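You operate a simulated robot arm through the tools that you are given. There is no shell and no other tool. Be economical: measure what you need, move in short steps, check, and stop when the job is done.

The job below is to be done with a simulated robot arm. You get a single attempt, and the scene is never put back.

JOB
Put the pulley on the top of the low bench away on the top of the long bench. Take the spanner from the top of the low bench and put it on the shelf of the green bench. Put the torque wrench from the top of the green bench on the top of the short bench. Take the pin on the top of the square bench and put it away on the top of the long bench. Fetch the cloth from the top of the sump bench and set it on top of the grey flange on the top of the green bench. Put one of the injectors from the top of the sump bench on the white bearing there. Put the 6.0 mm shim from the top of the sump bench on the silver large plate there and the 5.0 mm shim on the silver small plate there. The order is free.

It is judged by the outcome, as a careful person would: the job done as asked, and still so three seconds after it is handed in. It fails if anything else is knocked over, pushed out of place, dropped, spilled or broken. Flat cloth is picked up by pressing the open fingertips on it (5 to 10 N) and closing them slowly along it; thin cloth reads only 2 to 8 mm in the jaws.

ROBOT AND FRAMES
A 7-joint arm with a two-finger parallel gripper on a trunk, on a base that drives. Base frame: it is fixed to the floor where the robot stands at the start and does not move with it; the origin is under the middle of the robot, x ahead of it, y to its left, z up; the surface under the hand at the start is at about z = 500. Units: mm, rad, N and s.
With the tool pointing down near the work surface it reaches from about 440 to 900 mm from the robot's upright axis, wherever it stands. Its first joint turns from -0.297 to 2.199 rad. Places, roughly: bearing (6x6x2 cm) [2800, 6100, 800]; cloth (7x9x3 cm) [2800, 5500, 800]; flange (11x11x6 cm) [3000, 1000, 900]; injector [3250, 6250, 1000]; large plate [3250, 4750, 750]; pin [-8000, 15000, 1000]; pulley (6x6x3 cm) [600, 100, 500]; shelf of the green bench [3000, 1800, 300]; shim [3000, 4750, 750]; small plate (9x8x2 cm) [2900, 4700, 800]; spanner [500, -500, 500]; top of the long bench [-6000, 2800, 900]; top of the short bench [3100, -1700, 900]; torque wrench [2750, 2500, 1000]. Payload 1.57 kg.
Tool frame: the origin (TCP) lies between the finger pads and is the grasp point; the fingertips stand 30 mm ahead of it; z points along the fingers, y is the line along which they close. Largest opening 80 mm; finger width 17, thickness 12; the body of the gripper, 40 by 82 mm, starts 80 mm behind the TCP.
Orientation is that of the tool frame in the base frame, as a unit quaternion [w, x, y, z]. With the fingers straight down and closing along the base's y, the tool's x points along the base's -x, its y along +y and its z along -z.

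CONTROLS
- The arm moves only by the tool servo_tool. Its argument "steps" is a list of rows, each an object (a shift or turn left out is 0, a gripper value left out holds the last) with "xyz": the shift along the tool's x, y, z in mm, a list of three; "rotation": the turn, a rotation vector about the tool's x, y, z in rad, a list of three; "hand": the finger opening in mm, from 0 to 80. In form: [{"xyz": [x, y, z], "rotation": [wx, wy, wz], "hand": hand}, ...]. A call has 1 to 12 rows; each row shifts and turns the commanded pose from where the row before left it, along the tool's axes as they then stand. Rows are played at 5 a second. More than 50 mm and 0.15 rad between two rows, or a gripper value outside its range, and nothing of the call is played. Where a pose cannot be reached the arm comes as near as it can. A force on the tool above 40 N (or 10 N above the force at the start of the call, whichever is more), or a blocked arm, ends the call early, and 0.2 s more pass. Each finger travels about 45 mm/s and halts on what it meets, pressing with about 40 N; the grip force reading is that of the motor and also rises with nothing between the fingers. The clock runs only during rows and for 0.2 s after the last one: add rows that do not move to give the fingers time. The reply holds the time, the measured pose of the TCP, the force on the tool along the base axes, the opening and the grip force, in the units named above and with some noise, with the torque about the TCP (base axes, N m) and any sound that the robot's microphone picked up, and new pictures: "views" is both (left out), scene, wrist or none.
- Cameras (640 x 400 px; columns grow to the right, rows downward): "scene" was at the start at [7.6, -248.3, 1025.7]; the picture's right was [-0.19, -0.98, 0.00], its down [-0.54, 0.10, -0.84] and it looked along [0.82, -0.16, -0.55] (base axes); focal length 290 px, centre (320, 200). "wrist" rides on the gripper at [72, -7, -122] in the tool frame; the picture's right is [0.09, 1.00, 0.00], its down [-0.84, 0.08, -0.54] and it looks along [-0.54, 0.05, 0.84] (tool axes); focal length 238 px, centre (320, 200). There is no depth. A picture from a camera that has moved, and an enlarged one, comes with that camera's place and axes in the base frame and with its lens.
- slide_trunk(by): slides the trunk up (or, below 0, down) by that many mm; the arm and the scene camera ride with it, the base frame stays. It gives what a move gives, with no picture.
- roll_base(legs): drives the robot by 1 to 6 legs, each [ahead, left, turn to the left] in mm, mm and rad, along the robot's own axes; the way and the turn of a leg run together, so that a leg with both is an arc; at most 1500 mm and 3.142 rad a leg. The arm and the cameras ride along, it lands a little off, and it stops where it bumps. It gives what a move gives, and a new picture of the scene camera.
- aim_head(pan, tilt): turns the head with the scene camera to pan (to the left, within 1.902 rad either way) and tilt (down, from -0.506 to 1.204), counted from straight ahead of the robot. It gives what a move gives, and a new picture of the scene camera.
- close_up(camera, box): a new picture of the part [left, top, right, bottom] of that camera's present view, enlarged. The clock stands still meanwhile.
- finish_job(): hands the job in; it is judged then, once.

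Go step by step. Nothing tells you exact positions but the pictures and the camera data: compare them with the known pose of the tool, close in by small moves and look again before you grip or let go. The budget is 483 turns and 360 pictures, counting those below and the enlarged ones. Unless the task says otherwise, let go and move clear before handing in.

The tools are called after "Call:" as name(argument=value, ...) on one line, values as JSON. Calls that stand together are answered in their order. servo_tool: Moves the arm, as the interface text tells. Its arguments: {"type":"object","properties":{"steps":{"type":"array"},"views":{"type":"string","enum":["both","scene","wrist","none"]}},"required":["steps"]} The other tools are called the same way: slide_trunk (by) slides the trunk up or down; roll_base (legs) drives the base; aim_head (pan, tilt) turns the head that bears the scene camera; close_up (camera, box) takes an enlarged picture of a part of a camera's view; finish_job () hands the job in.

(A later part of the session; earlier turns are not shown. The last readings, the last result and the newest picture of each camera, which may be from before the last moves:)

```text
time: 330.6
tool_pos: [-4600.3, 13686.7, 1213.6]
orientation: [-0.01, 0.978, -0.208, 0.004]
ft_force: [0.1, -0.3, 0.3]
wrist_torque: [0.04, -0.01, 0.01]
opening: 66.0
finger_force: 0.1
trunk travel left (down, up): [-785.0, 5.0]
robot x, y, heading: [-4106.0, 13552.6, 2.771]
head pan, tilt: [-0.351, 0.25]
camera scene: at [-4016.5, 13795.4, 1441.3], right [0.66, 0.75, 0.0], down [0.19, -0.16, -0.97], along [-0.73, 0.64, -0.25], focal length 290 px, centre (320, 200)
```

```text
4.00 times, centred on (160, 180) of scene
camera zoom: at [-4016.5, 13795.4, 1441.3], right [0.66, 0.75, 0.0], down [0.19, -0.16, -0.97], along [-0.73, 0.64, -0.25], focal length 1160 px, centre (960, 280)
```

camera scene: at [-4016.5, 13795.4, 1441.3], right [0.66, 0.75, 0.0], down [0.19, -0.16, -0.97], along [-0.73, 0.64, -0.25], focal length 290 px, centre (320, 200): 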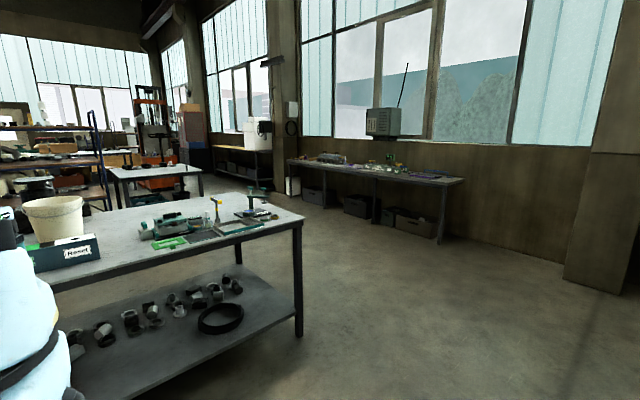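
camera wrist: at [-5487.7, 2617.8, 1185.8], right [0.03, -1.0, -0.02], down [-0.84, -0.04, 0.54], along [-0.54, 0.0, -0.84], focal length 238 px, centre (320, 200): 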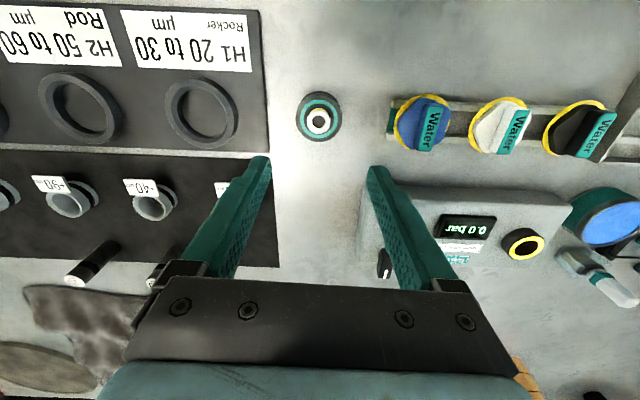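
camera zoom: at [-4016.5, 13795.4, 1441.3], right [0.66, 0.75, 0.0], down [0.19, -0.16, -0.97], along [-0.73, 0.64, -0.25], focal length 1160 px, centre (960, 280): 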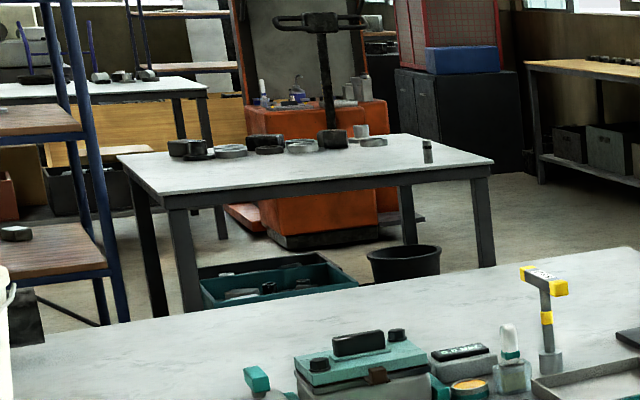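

The square bench is at roughly x -8660..-7830, y 14220..15150, with a small standing pin near (-8075, 15004). There's a 2 m aisle to its north, so I'll go there facing -x.

Call:
roll_base(legs=[[0, 0, 0.37], [0, -1200, 0], [0, -1250, 0], [1400, 0, 0], [1400, 0, 0]])

Call:
aim_head(pan=0.0, tilt=0.35)

```text
time: 356.9
tool_pos: [-7416.3, 15899.6, 1213.2]
orientation: [-0.011, 1.0, -0.011, 0.002]
ft_force: [-0.4, 0.8, -0.2]
wrist_torque: [0.04, -0.03, 0.0]
opening: 66.0
finger_force: 0.1
trunk travel left (down, up): [-785.0, 5.0]
robot x, y, heading: [-6909.0, 15966.5, -3.112]
head pan, tilt: [-0.351, 0.25]
camera scene: at [-6921.8, 16225.9, 1441.3], right [0.32, 0.95, 0.0], down [0.23, -0.08, -0.97], along [-0.92, 0.31, -0.25], focal length 290 px, centre (320, 200)
```

scene: 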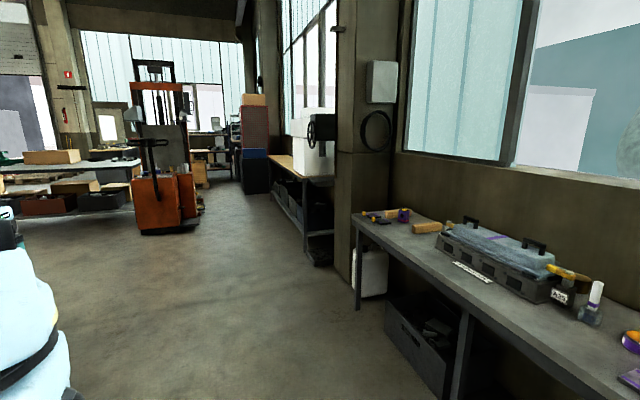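

```text
time: 357.7
tool_pos: [-7417.1, 15899.5, 1212.9]
orientation: [-0.01, 1.0, -0.011, 0.003]
ft_force: [-0.4, 0.0, 1.1]
wrist_torque: [0.01, -0.01, -0.02]
opening: 66.3
finger_force: 0.0
trunk travel left (down, up): [-785.0, 5.0]
robot x, y, heading: [-6905.9, 15964.4, -3.113]
head pan, tilt: [0.0, 0.351]
camera scene: at [-6926.2, 16193.7, 1431.9], right [-0.03, 1.0, 0.0], down [0.34, 0.01, -0.94], along [-0.94, -0.03, -0.34], focal length 290 px, centre (320, 200)
```

scene: 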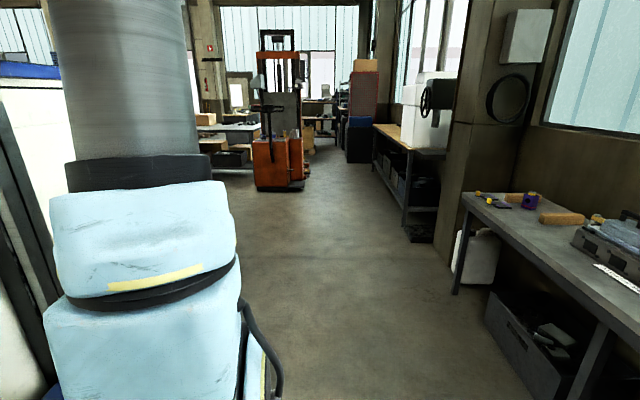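

The way is clear. I'll go ahead 1150 and turn left to face -y toward the square bench.

Call:
roll_base(legs=[[1180, 0, 0], [0, 0, 1.54]])

Call:
aim_head(pan=-0.1, tilt=0.5)

```text
time: 367.5
tool_pos: [-8012.6, 15420.5, 1213.5]
orientation: [-0.009, 0.712, 0.702, -0.005]
ft_force: [0.5, 0.4, -0.6]
wrist_torque: [0.01, -0.02, 0.02]
opening: 65.9
finger_force: 0.1
trunk travel left (down, up): [-785.0, 5.0]
robot x, y, heading: [-8081.6, 15930.0, -1.536]
head pan, tilt: [0.0, 0.351]
camera scene: at [-8311.8, 15908.1, 1431.9], right [-1.0, -0.04, 0.0], down [-0.01, 0.34, -0.94], along [0.04, -0.94, -0.34], focal length 290 px, centre (320, 200)
```

scene: 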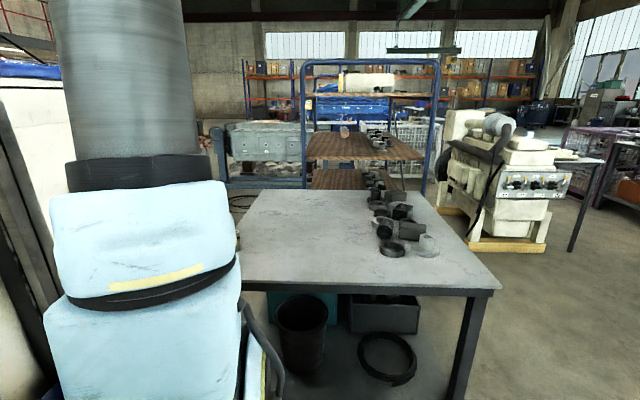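

```text
time: 368.2
tool_pos: [-8012.1, 15423.7, 1212.2]
orientation: [-0.009, 0.711, 0.703, -0.005]
ft_force: [-0.6, 0.8, -0.4]
wrist_torque: [0.02, 0.02, -0.01]
opening: 65.8
finger_force: 0.1
trunk travel left (down, up): [-785.0, 5.0]
robot x, y, heading: [-8083.5, 15928.1, -1.53]
head pan, tilt: [-0.099, 0.499]
camera scene: at [-8320.9, 15910.3, 1418.2], right [-1.0, 0.06, 0.0], down [0.03, 0.48, -0.88], along [-0.05, -0.88, -0.48], focal length 290 px, centre (320, 200)
```

scene: 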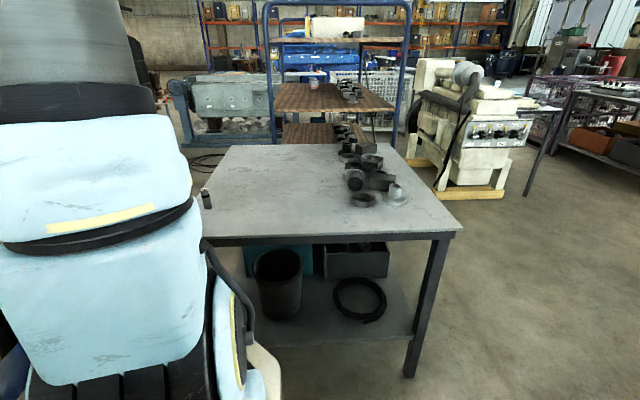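

The pin stands at about (-7938, 14917) and the table top is at z ≈ 855. I'll drive up close and use the wrist camera.

Call:
roll_base(legs=[[230, 60, -0.04]])

Call:
servo_tool(steps=[{"xyz": [0, 0, 40]}, {"xyz": [0, 0, 40]}, {}], views="wrist")

```text
time: 370.0
tool_pos: [-7971.2, 15191.3, 1213.1]
orientation: [-0.009, 0.726, 0.687, -0.005]
ft_force: [0.5, -0.5, -0.2]
wrist_torque: [0.03, 0.0, -0.02]
opening: 65.9
finger_force: 0.2
trunk travel left (down, up): [-785.0, 5.0]
robot x, y, heading: [-8020.5, 15702.5, -1.575]
head pan, tilt: [-0.099, 0.499]
camera scene: at [-8258.9, 15690.3, 1418.2], right [-0.99, 0.1, 0.0], down [0.05, 0.48, -0.88], along [-0.09, -0.87, -0.48], focal length 290 px, centre (320, 200)
```

scene: 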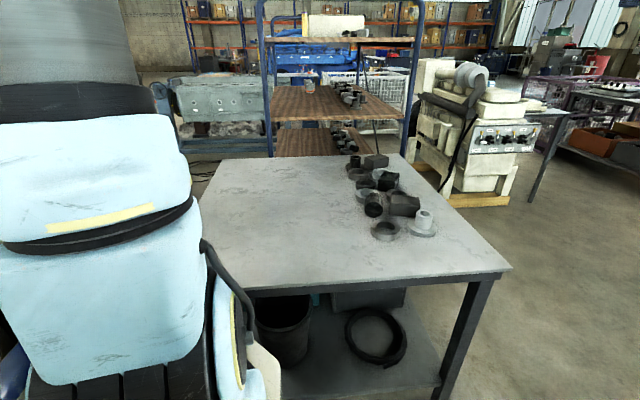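

```text
time: 370.8
tool_pos: [-7970.9, 15188.4, 1132.1]
orientation: [-0.01, 0.726, 0.688, -0.005]
ft_force: [0.4, 1.0, 0.4]
wrist_torque: [0.0, -0.01, -0.01]
opening: 66.0
finger_force: 0.0
trunk travel left (down, up): [-785.0, 5.0]
robot x, y, heading: [-8022.1, 15700.6, -1.576]
head pan, tilt: [-0.099, 0.499]
camera wrist: at [-7972.2, 15260.3, 1256.0], right [1.0, 0.04, -0.02], down [0.04, -0.84, 0.54], along [0.0, -0.54, -0.84], focal length 238 px, centre (320, 200)
```

wrist: 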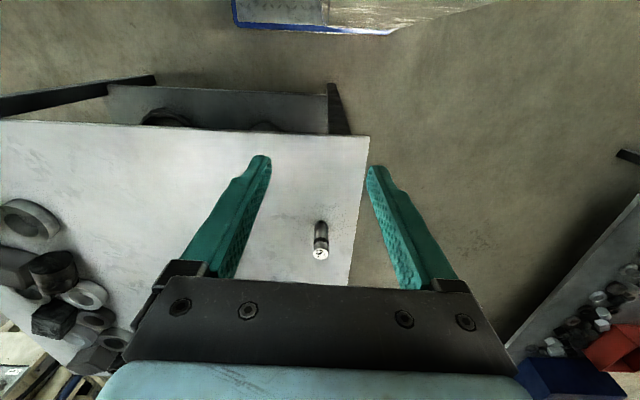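

The pin stands at (-7967, 14922), about 65 mm tall. I'll move over it.

Call:
servo_tool(steps=[{"xyz": [-44.2, 3, 0], "hand": 70}, {"xyz": [-44.2, 3, 0]}, {"xyz": [-44.2, 3, 0]}, {"xyz": [-44.2, 3, 0]}, {"xyz": [-44.2, 3, 0]}, {"xyz": [-44.2, 3, 0]}, {"xyz": [0, 0, 45]}, {"xyz": [0, 0, 40]}, {}], views="wrist")

```text
time: 372.8
tool_pos: [-7968.9, 14923.5, 1045.6]
orientation: [-0.009, 0.726, 0.687, -0.006]
ft_force: [0.1, 0.4, -0.4]
wrist_torque: [0.0, 0.02, 0.0]
opening: 69.9
finger_force: 0.1
trunk travel left (down, up): [-785.0, 5.0]
robot x, y, heading: [-8019.9, 15704.4, -1.576]
head pan, tilt: [-0.099, 0.499]
camera wrist: at [-7970.0, 14994.6, 1168.7], right [1.0, 0.04, -0.02], down [0.04, -0.84, 0.54], along [0.0, -0.54, -0.84], focal length 238 px, centre (320, 200)
```

wrist: 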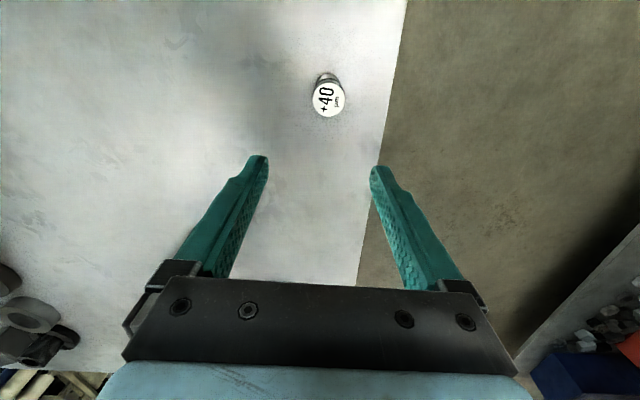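

Triangulating the two views puts the pin top at z ≈ 961 and y ≈ 14960, with the table at about 903. I'll correct and lower to just above it.

Call:
servo_tool(steps=[{"xyz": [37, 4, 0]}, {"xyz": [0, 0, 25]}, {}], views="wrist")

```text
time: 373.6
tool_pos: [-7964.1, 14963.2, 1021.6]
orientation: [-0.01, 0.726, 0.687, -0.005]
ft_force: [0.3, -1.2, -0.9]
wrist_torque: [0.01, 0.02, 0.02]
opening: 70.0
finger_force: 0.1
trunk travel left (down, up): [-785.0, 5.0]
robot x, y, heading: [-8023.4, 15702.6, -1.579]
head pan, tilt: [-0.099, 0.499]
camera wrist: at [-7965.2, 15034.1, 1144.9], right [1.0, 0.04, -0.02], down [0.04, -0.84, 0.54], along [0.0, -0.54, -0.84], focal length 238 px, centre (320, 200)
```

wrist: 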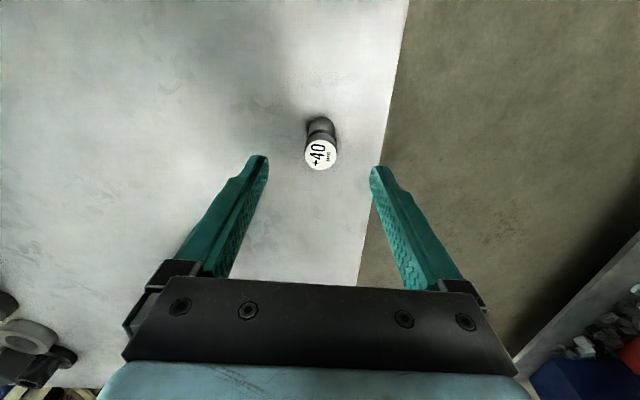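

Confirmed. I'll lower to 945 and grip.

Call:
servo_tool(steps=[{"xyz": [-3, 0, 30]}, {"xyz": [0, 0, 30]}, {"xyz": [0, 0, 16]}, {}, {"hand": 50}, {"hand": 30}, {"hand": 10}, {"hand": 0}, {"hand": 0}], views="wrist")

```text
time: 375.6
tool_pos: [-7967.0, 14959.6, 943.8]
orientation: [-0.009, 0.726, 0.688, -0.006]
ft_force: [0.9, 0.0, 0.2]
wrist_torque: [0.02, -0.08, 0.04]
opening: 27.3
finger_force: 34.4
trunk travel left (down, up): [-785.0, 5.0]
robot x, y, heading: [-8018.4, 15703.9, -1.575]
head pan, tilt: [-0.099, 0.499]
camera wrist: at [-7967.4, 15030.5, 1067.2], right [1.0, 0.04, -0.02], down [0.04, -0.84, 0.54], along [0.0, -0.54, -0.84], focal length 238 px, centre (320, 200)
```

wrist: 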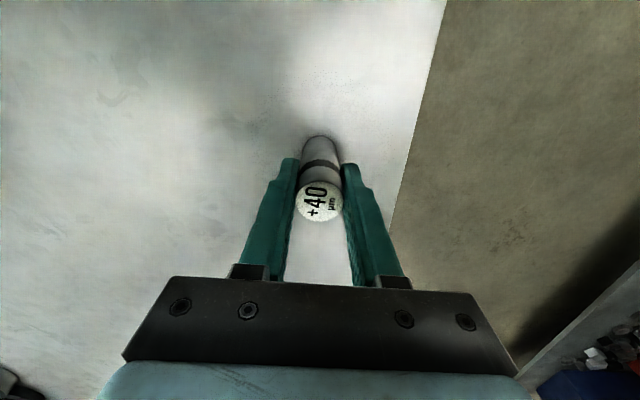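

The pin is gripped. I'll lift and retract.

Call:
servo_tool(steps=[{"xyz": [0, 0, -20]}, {"xyz": [0, 0, -45]}, {"xyz": [0, 0, -45]}, {"xyz": [0, 0, -45]}, {"xyz": [40, 0, -25]}, {"xyz": [45, 0, 0]}, {"xyz": [45, 0, 0]}, {"xyz": [45, 0, 0]}, {"xyz": [45, 0, 0]}, {}], views="wrist")

```text
time: 377.8
tool_pos: [-7950.8, 15178.9, 1125.4]
orientation: [-0.009, 0.726, 0.687, -0.006]
ft_force: [-0.2, 0.6, -1.3]
wrist_torque: [-0.02, 0.02, -0.02]
opening: 27.2
finger_force: 37.7
trunk travel left (down, up): [-785.0, 5.0]
robot x, y, heading: [-8019.7, 15703.1, -1.576]
head pan, tilt: [-0.099, 0.499]
camera wrist: at [-7951.3, 15250.7, 1248.2], right [1.0, 0.04, -0.02], down [0.04, -0.84, 0.54], along [0.0, -0.54, -0.84], focal length 238 px, centre (320, 200)
```

wrist: 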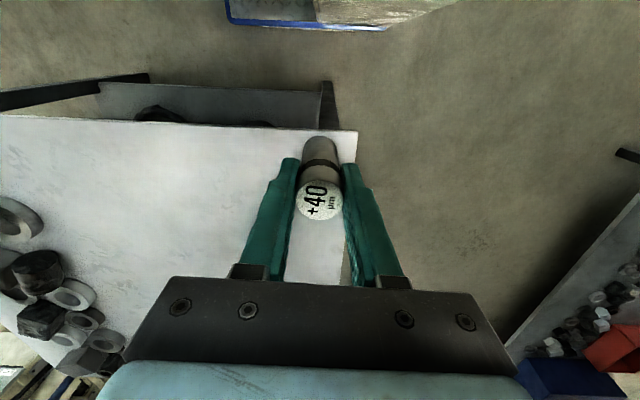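

The pin is held. I'll return by the same measured route, facing +y so the arm stays clear of the wrapped machine. First I'll back off, turn round, and strafe to x ≈ -4105.

Call:
roll_base(legs=[[-260, 0, 0], [0, 0, 1.573], [0, 0, 1.573]])

Call:
aim_head(pan=-1.5, tilt=0.35)

```text
time: 387.3
tool_pos: [-8087.3, 16484.2, 1125.0]
orientation: [0.006, -0.686, 0.728, -0.009]
ft_force: [0.4, -1.0, -1.9]
wrist_torque: [0.0, -0.02, 0.01]
opening: 27.1
finger_force: 37.8
trunk travel left (down, up): [-785.0, 5.0]
robot x, y, heading: [-8017.1, 15960.1, 1.563]
head pan, tilt: [-0.099, 0.499]
camera scene: at [-7779.5, 15968.8, 1418.2], right [0.99, -0.11, 0.0], down [-0.05, -0.48, -0.88], along [0.09, 0.87, -0.48], focal length 290 px, centre (320, 200)
```

scene: 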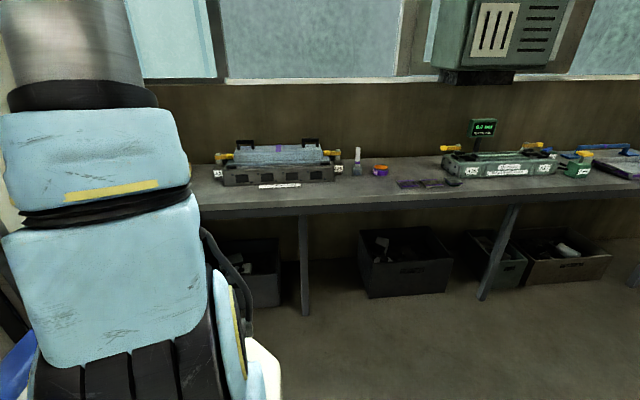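

```text
time: 388.8
tool_pos: [-8086.1, 16484.9, 1125.0]
orientation: [0.005, -0.686, 0.728, -0.009]
ft_force: [0.8, 0.3, -2.1]
wrist_torque: [0.02, 0.0, 0.0]
opening: 27.4
finger_force: 37.7
trunk travel left (down, up): [-785.0, 5.0]
robot x, y, heading: [-8021.8, 15963.2, 1.558]
head pan, tilt: [-1.499, 0.351]
camera scene: at [-7696.2, 15884.4, 1431.9], right [0.07, -1.0, 0.0], down [-0.34, -0.02, -0.94], along [0.94, 0.06, -0.34], focal length 290 px, centre (320, 200)
```

scene: 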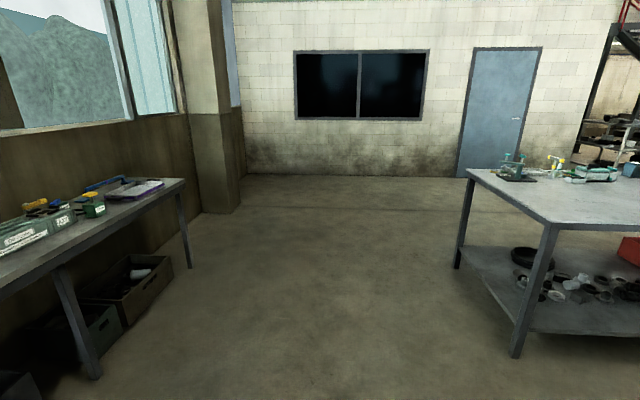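

Call:
roll_base(legs=[[0, -1300, 0.01], [0, -1300, 0], [0, -1300, 0]])

```text
time: 407.5
tool_pos: [-4236.5, 16538.3, 1124.0]
orientation: [0.005, -0.699, 0.715, -0.01]
ft_force: [-0.4, 0.2, -2.3]
wrist_torque: [0.0, -0.01, -0.02]
opening: 27.3
finger_force: 38.0
trunk travel left (down, up): [-785.0, 5.0]
robot x, y, heading: [-4148.3, 16016.6, 1.599]
head pan, tilt: [-1.499, 0.351]
camera scene: at [-3825.6, 15953.5, 1431.9], right [0.1, -0.99, 0.0], down [-0.34, -0.03, -0.94], along [0.93, 0.09, -0.34], focal length 290 px, centre (320, 200)
```

scene: 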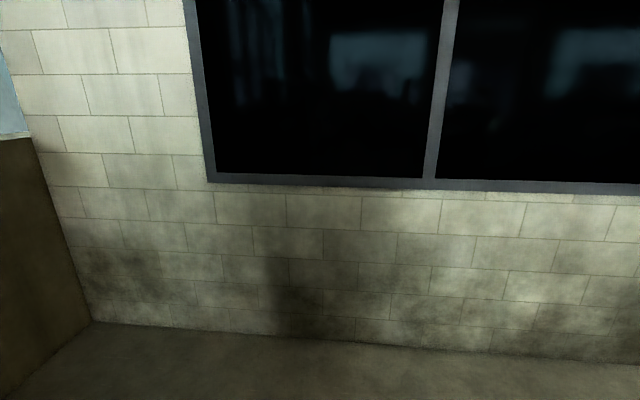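

Call:
roll_base(legs=[[0, -40, -0.028], [-1500, 0, 0], [-1500, 0, 0], [-1500, 0, 0]])

Call:
aim_head(pan=-1.9, tilt=0.5)

```text
time: 429.6
tool_pos: [-4134.6, 12001.4, 1123.7]
orientation: [0.005, -0.695, 0.719, -0.009]
ft_force: [-0.1, -0.4, -2.9]
wrist_torque: [0.02, 0.0, 0.01]
opening: 27.2
finger_force: 38.0
trunk travel left (down, up): [-785.0, 5.0]
robot x, y, heading: [-4051.2, 11478.6, 1.59]
head pan, tilt: [-1.499, 0.351]
camera scene: at [-3728.6, 11410.6, 1431.9], right [0.09, -1.0, 0.0], down [-0.34, -0.03, -0.94], along [0.94, 0.08, -0.34], focal length 290 px, centre (320, 200)
```

scene: 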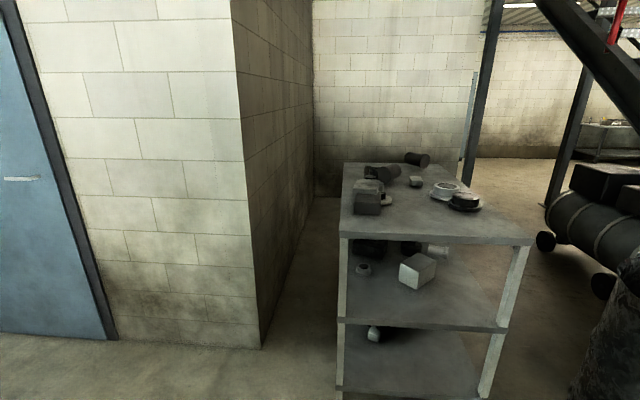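

```text
time: 430.5
tool_pos: [-4134.1, 11999.6, 1125.1]
orientation: [0.006, -0.695, 0.719, -0.009]
ft_force: [0.8, -0.1, -1.5]
wrist_torque: [-0.02, 0.0, 0.0]
opening: 27.3
finger_force: 37.8
trunk travel left (down, up): [-785.0, 5.0]
robot x, y, heading: [-4054.3, 11477.0, 1.588]
head pan, tilt: [-1.901, 0.499]
camera scene: at [-3734.7, 11374.4, 1418.2], right [-0.31, -0.95, 0.0], down [-0.46, 0.15, -0.88], along [0.84, -0.27, -0.48], focal length 290 px, centre (320, 200)
```

scene: 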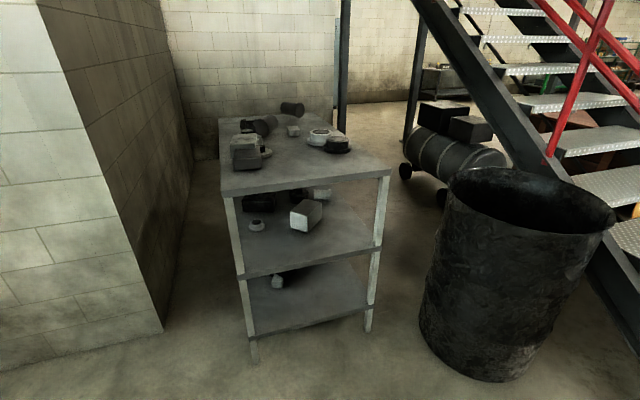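

Call:
roll_base(legs=[[-1065, 455, -0.017]])

```text
time: 436.5
tool_pos: [-4585.9, 10922.8, 1124.0]
orientation: [0.004, -0.684, 0.729, -0.009]
ft_force: [-0.1, -0.6, -2.4]
wrist_torque: [0.01, 0.0, -0.01]
opening: 27.5
finger_force: 37.6
trunk travel left (down, up): [-785.0, 5.0]
robot x, y, heading: [-4519.9, 10396.8, 1.565]
head pan, tilt: [-1.901, 0.499]
camera scene: at [-4205.5, 10285.4, 1418.2], right [-0.33, -0.94, 0.0], down [-0.45, 0.16, -0.88], along [0.83, -0.29, -0.48], focal length 290 px, centre (320, 200)
```

scene: 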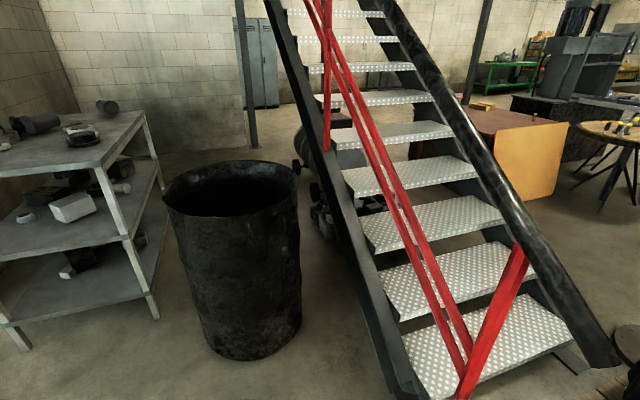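

Call:
roll_base(legs=[[-420, 0, 0.006]])

Call:
roll_base(legs=[[-415, 0, 0]])

```text
time: 439.1
tool_pos: [-4593.2, 10491.4, 1125.1]
orientation: [0.006, -0.685, 0.728, -0.011]
ft_force: [-0.1, -0.5, -2.6]
wrist_torque: [0.01, 0.03, -0.02]
opening: 27.3
finger_force: 38.5
trunk travel left (down, up): [-785.0, 5.0]
robot x, y, heading: [-4528.1, 9966.4, 1.566]
head pan, tilt: [-1.901, 0.499]
camera scene: at [-4209.2, 9855.1, 1418.2], right [-0.33, -0.94, 0.0], down [-0.45, 0.16, -0.88], along [0.83, -0.29, -0.48], focal length 290 px, centre (320, 200)
```

scene: 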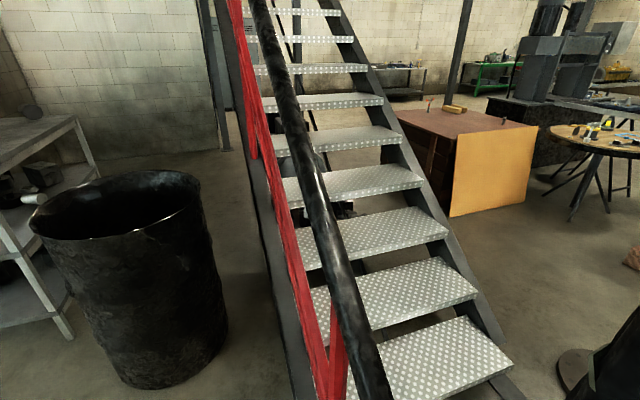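

```text
time: 441.7
tool_pos: [-4596.3, 10074.2, 1125.1]
orientation: [0.005, -0.686, 0.727, -0.009]
ft_force: [0.3, -0.3, -1.8]
wrist_torque: [0.01, -0.01, 0.0]
opening: 27.3
finger_force: 37.8
trunk travel left (down, up): [-785.0, 5.0]
robot x, y, heading: [-4524.6, 9549.2, 1.569]
head pan, tilt: [-1.901, 0.499]
camera scene: at [-4211.4, 9438.9, 1418.2], right [-0.33, -0.94, 0.0], down [-0.45, 0.16, -0.88], along [0.83, -0.29, -0.48], focal length 290 px, centre (320, 200)
```

scene: 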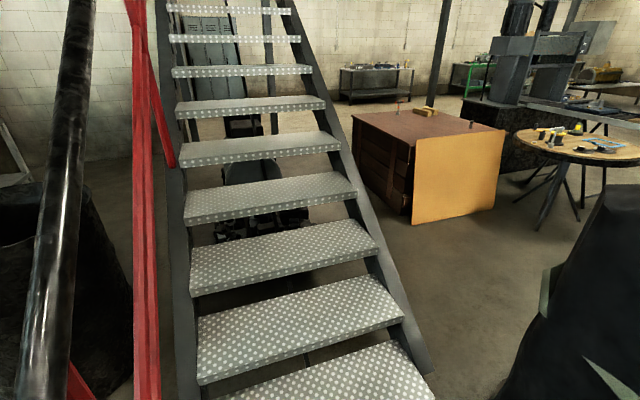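

I'll raise the hand a little for the cart, nudge forward 10 mm, and strafe left in two legs.

Call:
servo_tool(steps=[{"xyz": [0, 0, -40]}, {"xyz": [0, 0, -40]}, {}], views="none")

Call:
roll_base(legs=[[10, 0, 0.002], [0, 400, 0]])

```text
time: 442.5
tool_pos: [-4597.6, 10074.1, 1203.6]
orientation: [0.006, -0.687, 0.727, -0.01]
ft_force: [-0.3, 0.0, -1.9]
wrist_torque: [-0.01, 0.02, -0.01]
opening: 27.3
finger_force: 37.5
trunk travel left (down, up): [-785.0, 5.0]
robot x, y, heading: [-4525.7, 9549.3, 1.568]
head pan, tilt: [-1.901, 0.499]
```

```text
time: 445.3
tool_pos: [-5002.7, 10084.9, 1202.3]
orientation: [0.005, -0.689, 0.725, -0.009]
ft_force: [0.1, -0.8, -1.6]
wrist_torque: [-0.02, -0.03, 0.0]
opening: 27.3
finger_force: 37.9
trunk travel left (down, up): [-785.0, 5.0]
robot x, y, heading: [-4928.4, 9564.4, 1.574]
head pan, tilt: [-1.901, 0.499]
camera scene: at [-4612.2, 9451.2, 1418.2], right [-0.32, -0.95, 0.0], down [-0.45, 0.15, -0.88], along [0.83, -0.28, -0.48], focal length 290 px, centre (320, 200)
```

scene: 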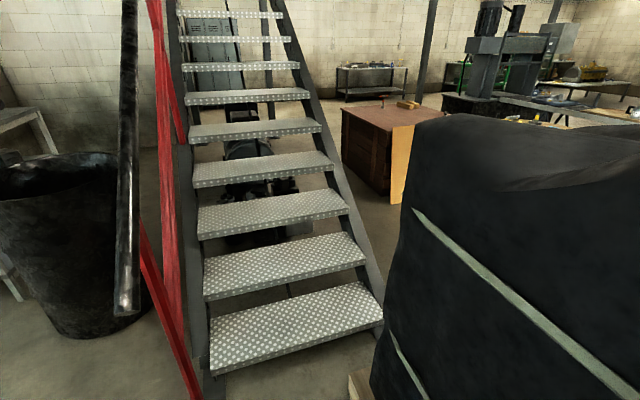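

Call:
roll_base(legs=[[-6, 0, -0.003], [0, 400, 0]])

Call:
roll_base(legs=[[0, 360, 0]])

```text
time: 448.2
tool_pos: [-5401.9, 10080.9, 1202.3]
orientation: [0.005, -0.686, 0.728, -0.01]
ft_force: [-0.6, 0.2, -1.6]
wrist_torque: [0.02, -0.01, 0.04]
opening: 27.2
finger_force: 38.4
trunk travel left (down, up): [-785.0, 5.0]
robot x, y, heading: [-5329.6, 9556.0, 1.564]
head pan, tilt: [-1.901, 0.499]
camera scene: at [-5016.3, 9444.4, 1418.2], right [-0.33, -0.94, 0.0], down [-0.45, 0.16, -0.88], along [0.83, -0.29, -0.48], focal length 290 px, centre (320, 200)
```

scene: 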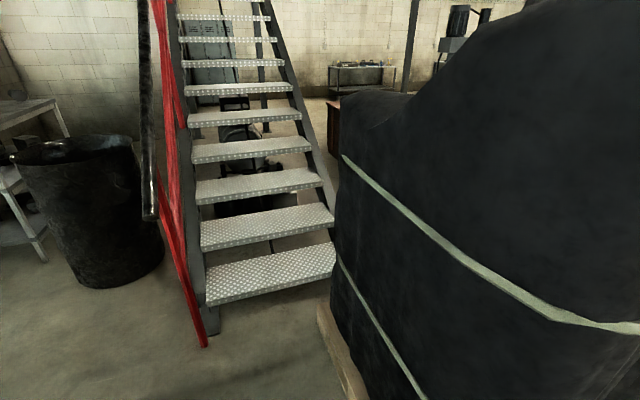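

```text
time: 450.5
tool_pos: [-5763.6, 10083.2, 1201.1]
orientation: [0.005, -0.687, 0.727, -0.009]
ft_force: [0.6, 0.1, -1.8]
wrist_torque: [-0.04, 0.03, 0.01]
opening: 27.2
finger_force: 38.7
trunk travel left (down, up): [-785.0, 5.0]
robot x, y, heading: [-5691.2, 9558.9, 1.562]
head pan, tilt: [-1.901, 0.499]
camera scene: at [-5376.8, 9447.3, 1418.2], right [-0.33, -0.94, 0.0], down [-0.45, 0.16, -0.88], along [0.83, -0.29, -0.48], focal length 290 px, centre (320, 200)
```

scene: 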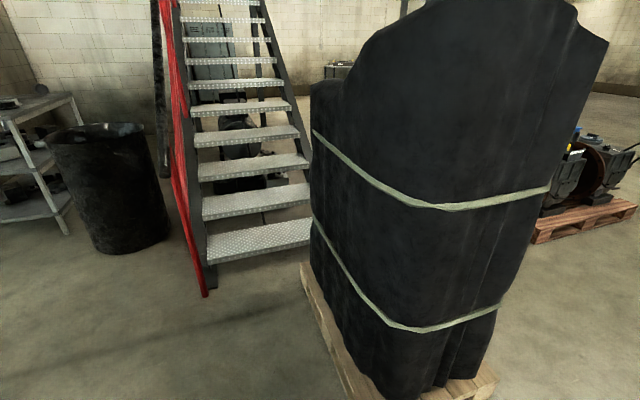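

Through. I'll drive back along the corridor toward the long bench.

Call:
roll_base(legs=[[-1200, 0, 0.008], [-1400, -300, 0], [-1400, -400, 0]])

Call:
roll_base(legs=[[-1400, -150, 0], [-1000, -250, 0]])

```text
time: 470.2
tool_pos: [-5043.7, 6066.0, 1201.3]
orientation: [0.005, -0.686, 0.728, -0.009]
ft_force: [-0.1, 0.4, -0.4]
wrist_torque: [-0.01, -0.02, -0.01]
opening: 27.5
finger_force: 38.3
trunk travel left (down, up): [-785.0, 5.0]
robot x, y, heading: [-4976.2, 5540.8, 1.563]
head pan, tilt: [-1.901, 0.499]
camera scene: at [-4658.2, 5430.1, 1418.2], right [-0.33, -0.94, 0.0], down [-0.45, 0.16, -0.88], along [0.83, -0.29, -0.48], focal length 290 px, centre (320, 200)
```

scene: 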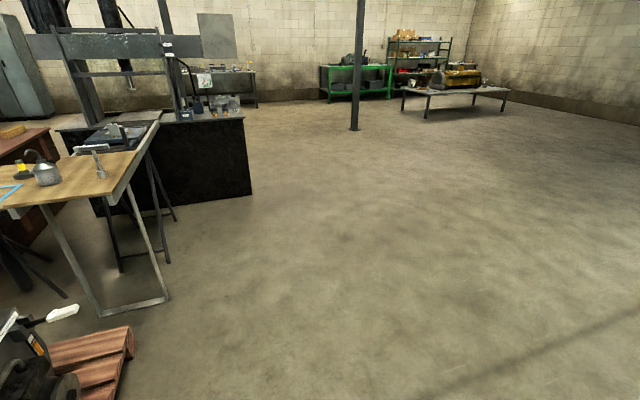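

```text
time: 482.1
tool_pos: [-4661.0, 3682.8, 1201.3]
orientation: [0.006, -0.693, 0.721, -0.009]
ft_force: [-0.2, -0.4, -2.0]
wrist_torque: [-0.02, -0.02, 0.0]
opening: 27.3
finger_force: 37.8
trunk travel left (down, up): [-785.0, 5.0]
robot x, y, heading: [-4582.6, 3159.5, 1.581]
head pan, tilt: [-1.901, 0.499]
camera scene: at [-4263.3, 3054.9, 1418.2], right [-0.31, -0.95, 0.0], down [-0.46, 0.15, -0.88], along [0.83, -0.27, -0.48], focal length 290 px, centre (320, 200)
```

scene: 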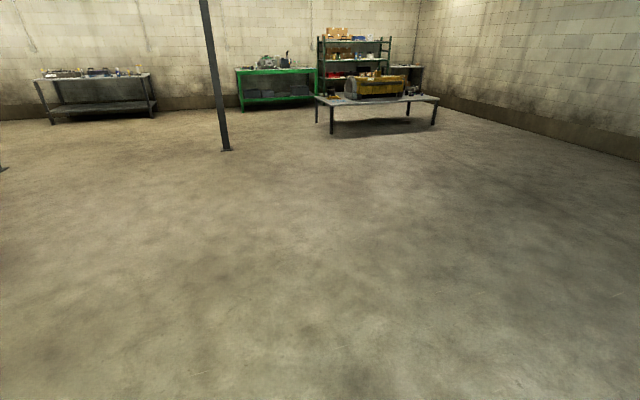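

At the long bench again. I'll turn to face it and move up to the gap beside the pulley.

Call:
roll_base(legs=[[0, 0, 1.56], [0, 520, 0], [330, 0, 0]])

Call:
servo_tool(steps=[{"xyz": [0, 0, 40]}, {"xyz": [0, 0, 40]}, {}], views="wrist")

```text
time: 490.6
tool_pos: [-5455.5, 2605.8, 1202.3]
orientation: [-0.01, 0.999, -0.047, 0.003]
ft_force: [0.3, 0.3, -1.6]
wrist_torque: [0.0, 0.01, 0.03]
opening: 27.2
finger_force: 38.0
trunk travel left (down, up): [-785.0, 5.0]
robot x, y, heading: [-4932.5, 2656.7, 3.103]
head pan, tilt: [-1.901, 0.499]
camera scene: at [-4806.4, 2964.0, 1418.2], right [0.93, -0.36, 0.0], down [-0.17, -0.45, -0.88], along [0.32, 0.82, -0.48], focal length 290 px, centre (320, 200)
```

scene: 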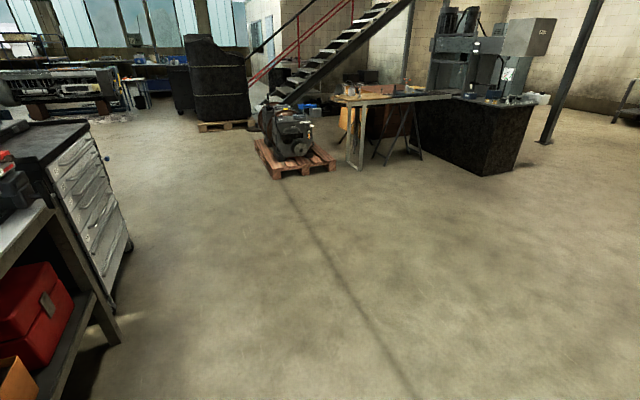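

```text
time: 491.4
tool_pos: [-5456.0, 2607.3, 1122.0]
orientation: [-0.01, 0.999, -0.047, 0.003]
ft_force: [-1.2, 0.0, -1.4]
wrist_torque: [0.01, -0.03, 0.0]
opening: 27.5
finger_force: 38.2
trunk travel left (down, up): [-785.0, 5.0]
robot x, y, heading: [-4929.4, 2653.9, 3.098]
head pan, tilt: [-1.901, 0.499]
camera wrist: at [-5385.5, 2605.0, 1246.5], right [0.0, -1.0, -0.02], down [-0.84, -0.01, 0.54], along [-0.54, 0.02, -0.84], focal length 238 px, centre (320, 200)
```

wrist: 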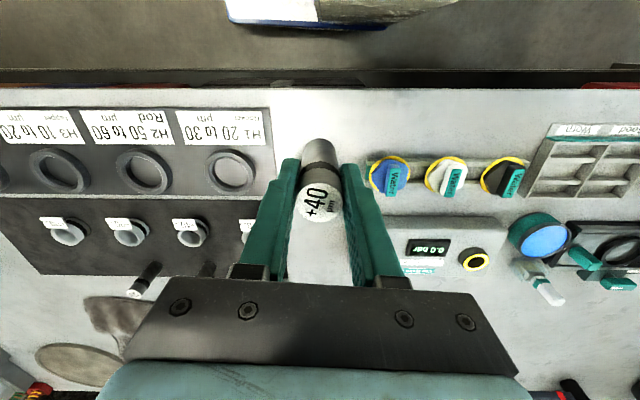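

I'll set the pin at about (-5486, 2575), in front of and beside the pulley.

Call:
servo_tool(steps=[{"xyz": [-27, 35, 0]}, {"xyz": [0, 0, 45]}, {"xyz": [0, 0, 45]}, {"xyz": [0, 0, 45]}, {"xyz": [0, 0, 30]}, {}], views="wrist")

```text
time: 492.8
tool_pos: [-5486.9, 2578.0, 957.3]
orientation: [-0.01, 0.999, -0.047, 0.003]
ft_force: [1.0, 1.4, -2.5]
wrist_torque: [0.01, 0.02, -0.02]
opening: 27.4
finger_force: 38.1
trunk travel left (down, up): [-785.0, 5.0]
robot x, y, heading: [-4930.7, 2650.9, 3.098]
head pan, tilt: [-1.901, 0.499]
camera wrist: at [-5415.4, 2575.5, 1079.8], right [0.0, -1.0, -0.02], down [-0.84, -0.01, 0.54], along [-0.54, 0.02, -0.84], focal length 238 px, centre (320, 200)
```

wrist: 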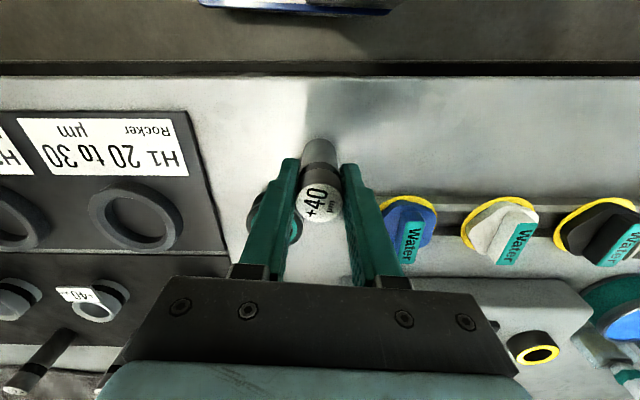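

Call:
servo_tool(steps=[{"xyz": [0, 0, 15]}, {"xyz": [0, 0, 10]}, {}], views="none")

Call:
servo_tool(steps=[{"xyz": [0, 0, 4]}, {}], views="none")

Call:
servo_tool(steps=[{"xyz": [0, 0, 3]}, {}], views="none")

```text
time: 493.6
tool_pos: [-5487.0, 2577.0, 934.2]
orientation: [-0.01, 0.999, -0.049, 0.001]
ft_force: [-4.4, 3.5, 37.4]
wrist_torque: [0.23, 0.36, -0.03]
opening: 27.2
finger_force: 38.3
trunk travel left (down, up): [-785.0, 5.0]
robot x, y, heading: [-4929.0, 2655.3, 3.1]
head pan, tilt: [-1.901, 0.499]
```

```text
time: 494.2
tool_pos: [-5483.4, 2578.0, 929.1]
orientation: [-0.01, 0.999, -0.048, 0.002]
ft_force: [-2.1, 0.2, 35.6]
wrist_torque: [0.07, 0.24, -0.04]
opening: 27.4
finger_force: 37.4
trunk travel left (down, up): [-785.0, 5.0]
robot x, y, heading: [-4930.1, 2656.3, 3.097]
head pan, tilt: [-1.901, 0.499]
```

```text
time: 494.8
tool_pos: [-5484.5, 2576.7, 925.9]
orientation: [-0.011, 0.999, -0.048, 0.002]
ft_force: [-0.2, -3.3, 36.8]
wrist_torque: [-0.06, 0.2, 0.0]
opening: 27.1
finger_force: 38.0
trunk travel left (down, up): [-785.0, 5.0]
robot x, y, heading: [-4929.0, 2653.2, 3.098]
head pan, tilt: [-1.901, 0.499]
```

The pin is firmly on the surface. I'll relieve the load and open.

Call:
servo_tool(steps=[{"xyz": [0, 0, -3]}, {"hand": 29}, {"hand": 33}, {"hand": 38}, {"hand": 42}, {}], views="wrist")

```text
time: 496.2
tool_pos: [-5483.8, 2577.4, 926.9]
orientation: [-0.009, 0.999, -0.047, 0.003]
ft_force: [0.1, -0.3, -0.5]
wrist_torque: [0.01, -0.03, 0.0]
opening: 41.9
finger_force: 0.0
trunk travel left (down, up): [-785.0, 5.0]
robot x, y, heading: [-4930.5, 2653.1, 3.096]
head pan, tilt: [-1.901, 0.499]
camera wrist: at [-5413.4, 2575.0, 1051.0], right [0.0, -1.0, -0.02], down [-0.84, -0.01, 0.54], along [-0.54, 0.02, -0.84], focal length 238 px, centre (320, 200)
```

wrist: 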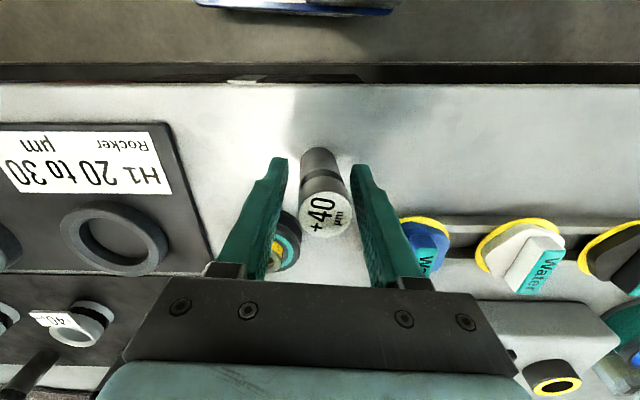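

The pin stands free. I'll rise straight up and check.

Call:
servo_tool(steps=[{"xyz": [0, 0, -20]}, {"xyz": [0, 0, -40]}, {"xyz": [0, 0, -45]}, {"xyz": [0, 0, -45]}, {"xyz": [0, 0, -45]}, {}], views="wrist")

```text
time: 497.6
tool_pos: [-5483.5, 2575.2, 1121.0]
orientation: [-0.011, 0.999, -0.048, 0.002]
ft_force: [-0.2, 0.4, 0.5]
wrist_torque: [-0.01, 0.0, -0.02]
opening: 41.8
finger_force: 0.0
trunk travel left (down, up): [-785.0, 5.0]
robot x, y, heading: [-4927.1, 2657.0, 3.1]
head pan, tilt: [-1.901, 0.499]
camera wrist: at [-5413.4, 2572.2, 1244.7], right [0.0, -1.0, -0.02], down [-0.84, -0.01, 0.54], along [-0.54, 0.02, -0.84], focal length 238 px, centre (320, 200)
```

wrist: 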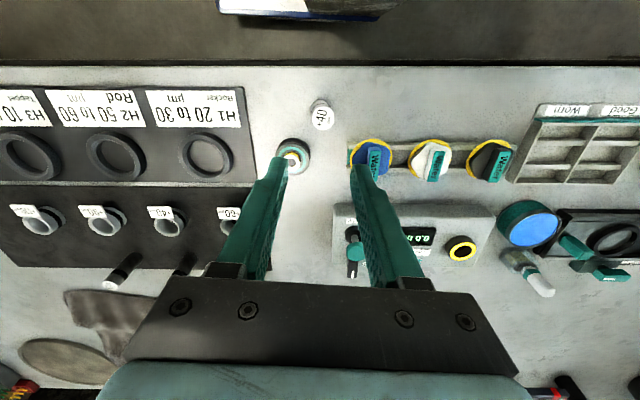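

The pulley and pin both stand on the long bench. Now to the sump bench (front x ≈ 2800, y 4500–6300), keeping clear of the posts at about (75, 3190) and (210, 5990).

Call:
roll_base(legs=[[-550, 0, 0], [0, 0, -1.55], [0, 0, -1.55]])

Call:
aim_head(pan=0.0, tilt=0.25)

```text
time: 508.3
tool_pos: [-3837.5, 2739.2, 1120.6]
orientation: [-0.003, 0.022, 1.0, -0.009]
ft_force: [-0.5, -0.6, 0.0]
wrist_torque: [0.0, 0.0, 0.0]
opening: 42.1
finger_force: 0.1
trunk travel left (down, up): [-785.0, 5.0]
robot x, y, heading: [-4386.1, 2632.9, 0.007]
head pan, tilt: [-1.901, 0.499]
camera scene: at [-4493.0, 2311.9, 1418.2], right [-0.95, 0.32, 0.0], down [0.15, 0.45, -0.88], along [-0.28, -0.83, -0.48], focal length 290 px, centre (320, 200)
```

scene: 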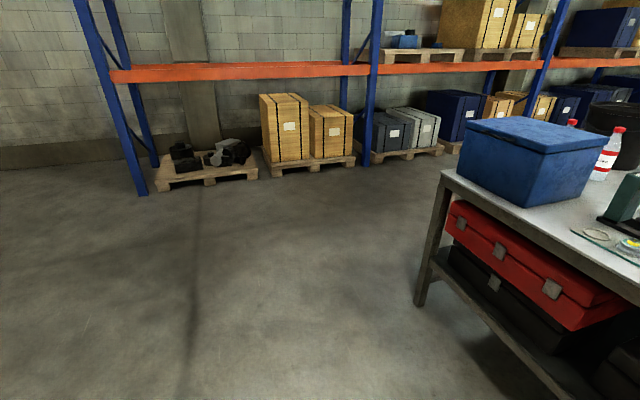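

```text
time: 510.2
tool_pos: [-3836.9, 2739.3, 1121.4]
orientation: [-0.002, 0.022, 1.0, -0.011]
ft_force: [0.0, -0.6, 0.3]
wrist_torque: [0.03, -0.01, 0.01]
opening: 42.0
finger_force: 0.0
trunk travel left (down, up): [-785.0, 5.0]
robot x, y, heading: [-4386.9, 2629.5, 0.009]
head pan, tilt: [0.0, 0.25]
camera scene: at [-4370.9, 2399.1, 1441.3], right [0.01, -1.0, 0.0], down [-0.25, 0.0, -0.97], along [0.97, 0.01, -0.25], focal length 290 px, centre (320, 200)
```

scene: 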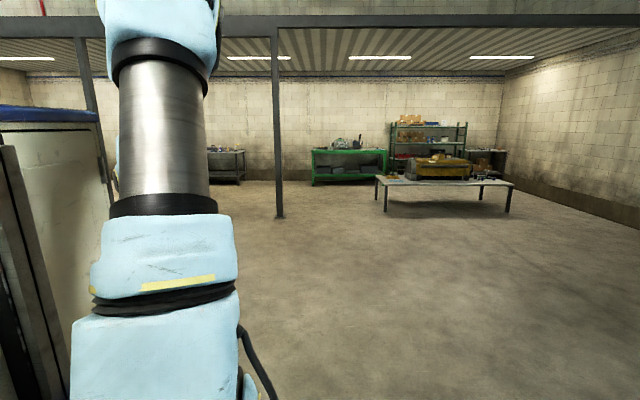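

Call:
roll_base(legs=[[1350, 630, 0], [1350, 630, 0], [1450, 380, 0], [1400, 450, 0]])

Call:
aim_head(pan=-0.1, tilt=0.35)

```text
time: 538.4
tool_pos: [1718.3, 4748.9, 1120.7]
orientation: [-0.003, 0.031, 0.999, -0.01]
ft_force: [-0.7, -0.6, -0.5]
wrist_torque: [0.0, -0.03, -0.04]
opening: 41.9
finger_force: 0.1
trunk travel left (down, up): [-785.0, 5.0]
robot x, y, heading: [1168.1, 4648.8, -0.012]
head pan, tilt: [0.0, 0.25]
camera scene: at [1178.6, 4417.2, 1441.3], right [-0.01, -1.0, 0.0], down [-0.25, 0.0, -0.97], along [0.97, -0.01, -0.25], focal length 290 px, centre (320, 200)
```

scene: 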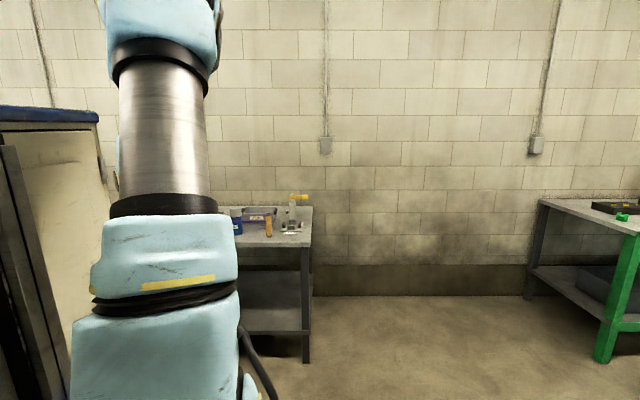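

```text
time: 539.0
tool_pos: [1718.9, 4748.3, 1121.5]
orientation: [-0.003, 0.031, 0.999, -0.01]
ft_force: [0.3, -0.2, -1.5]
wrist_torque: [-0.03, 0.0, -0.02]
opening: 42.0
finger_force: 0.0
trunk travel left (down, up): [-785.0, 5.0]
robot x, y, heading: [1166.2, 4648.2, -0.007]
head pan, tilt: [-0.099, 0.351]
camera scene: at [1177.8, 4407.9, 1431.9], right [-0.11, -0.99, 0.0], down [-0.34, 0.04, -0.94], along [0.93, -0.1, -0.34], focal length 290 px, centre (320, 200)
```

scene: 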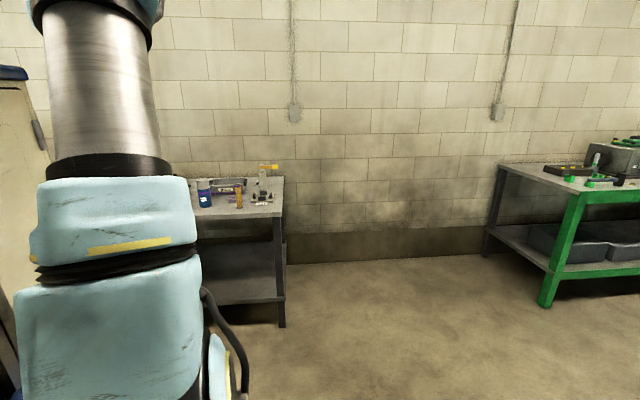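

The sump bench's right end is at (2718, 4493), with its top at about z 790. I'll strafe left past it to see the whole top.

Call:
roll_base(legs=[[300, 900, 0.01], [0, 700, 0]])

Call:
aim_head(pan=-0.35, tilt=0.5)

```text
time: 547.5
tool_pos: [2020.3, 6361.9, 1119.9]
orientation: [-0.003, 0.027, 1.0, -0.01]
ft_force: [0.3, 0.0, -0.2]
wrist_torque: [0.0, -0.01, 0.01]
opening: 42.0
finger_force: 0.2
trunk travel left (down, up): [-785.0, 5.0]
robot x, y, heading: [1472.6, 6258.6, -0.0]
head pan, tilt: [-0.099, 0.351]
camera scene: at [1483.8, 6017.7, 1431.9], right [-0.1, -1.0, 0.0], down [-0.34, 0.03, -0.94], along [0.93, -0.09, -0.34], focal length 290 px, centre (320, 200)
```

scene: 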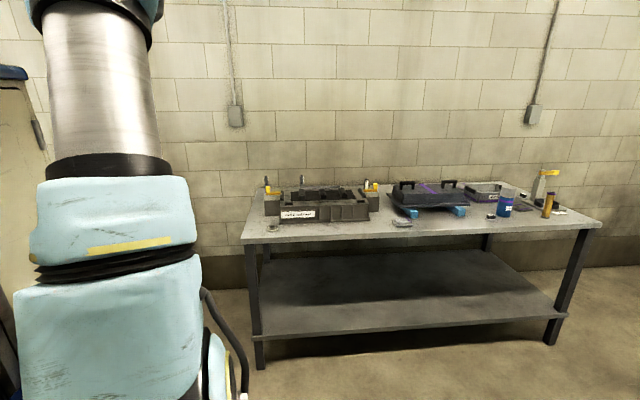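

```text
time: 548.2
tool_pos: [2021.4, 6363.5, 1120.6]
orientation: [-0.003, 0.026, 1.0, -0.01]
ft_force: [-0.5, -0.2, 1.1]
wrist_torque: [0.0, -0.01, -0.02]
opening: 42.0
finger_force: 0.0
trunk travel left (down, up): [-785.0, 5.0]
robot x, y, heading: [1468.2, 6261.8, 0.003]
head pan, tilt: [-0.351, 0.499]
camera scene: at [1476.6, 5995.8, 1418.2], right [-0.34, -0.94, 0.0], down [-0.45, 0.16, -0.88], along [0.82, -0.3, -0.48], focal length 290 px, centre (320, 200)
```

scene: 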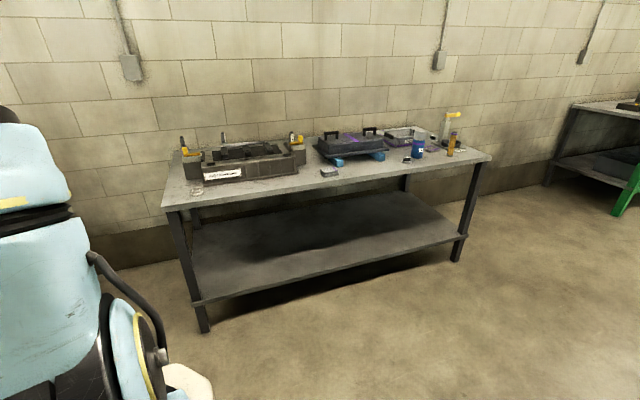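

Call:
close_up(camera="scene", box=[160, 110, 350, 220])

Call:
close_up(camera="scene", box=[300, 95, 490, 205])

```text
3.37 times, centred on (255, 165) of scene
camera zoom: at [1476.6, 5995.8, 1418.2], right [-0.34, -0.94, 0.0], down [-0.45, 0.16, -0.88], along [0.82, -0.3, -0.48], focal length 977 px, centre (539, 318)
```

zoom: 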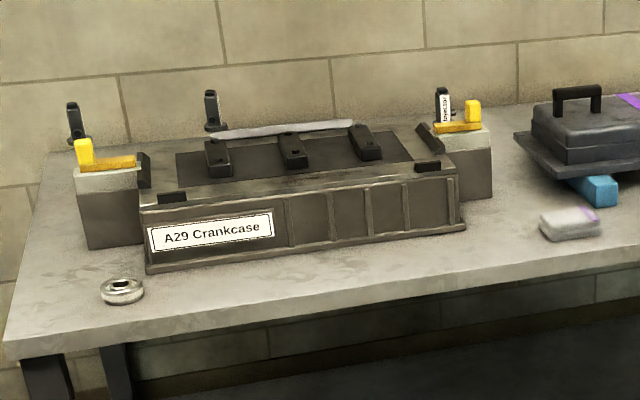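

```text
3.37 times, centred on (395, 150) of scene
camera zoom: at [1476.6, 5995.8, 1418.2], right [-0.34, -0.94, 0.0], down [-0.45, 0.16, -0.88], along [0.82, -0.3, -0.48], focal length 977 px, centre (67, 368)
```

zoom: 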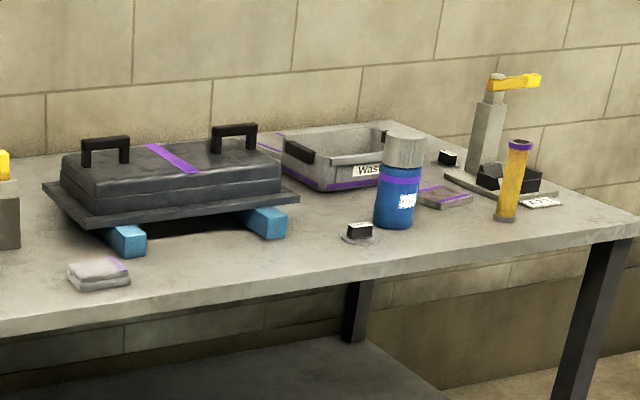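

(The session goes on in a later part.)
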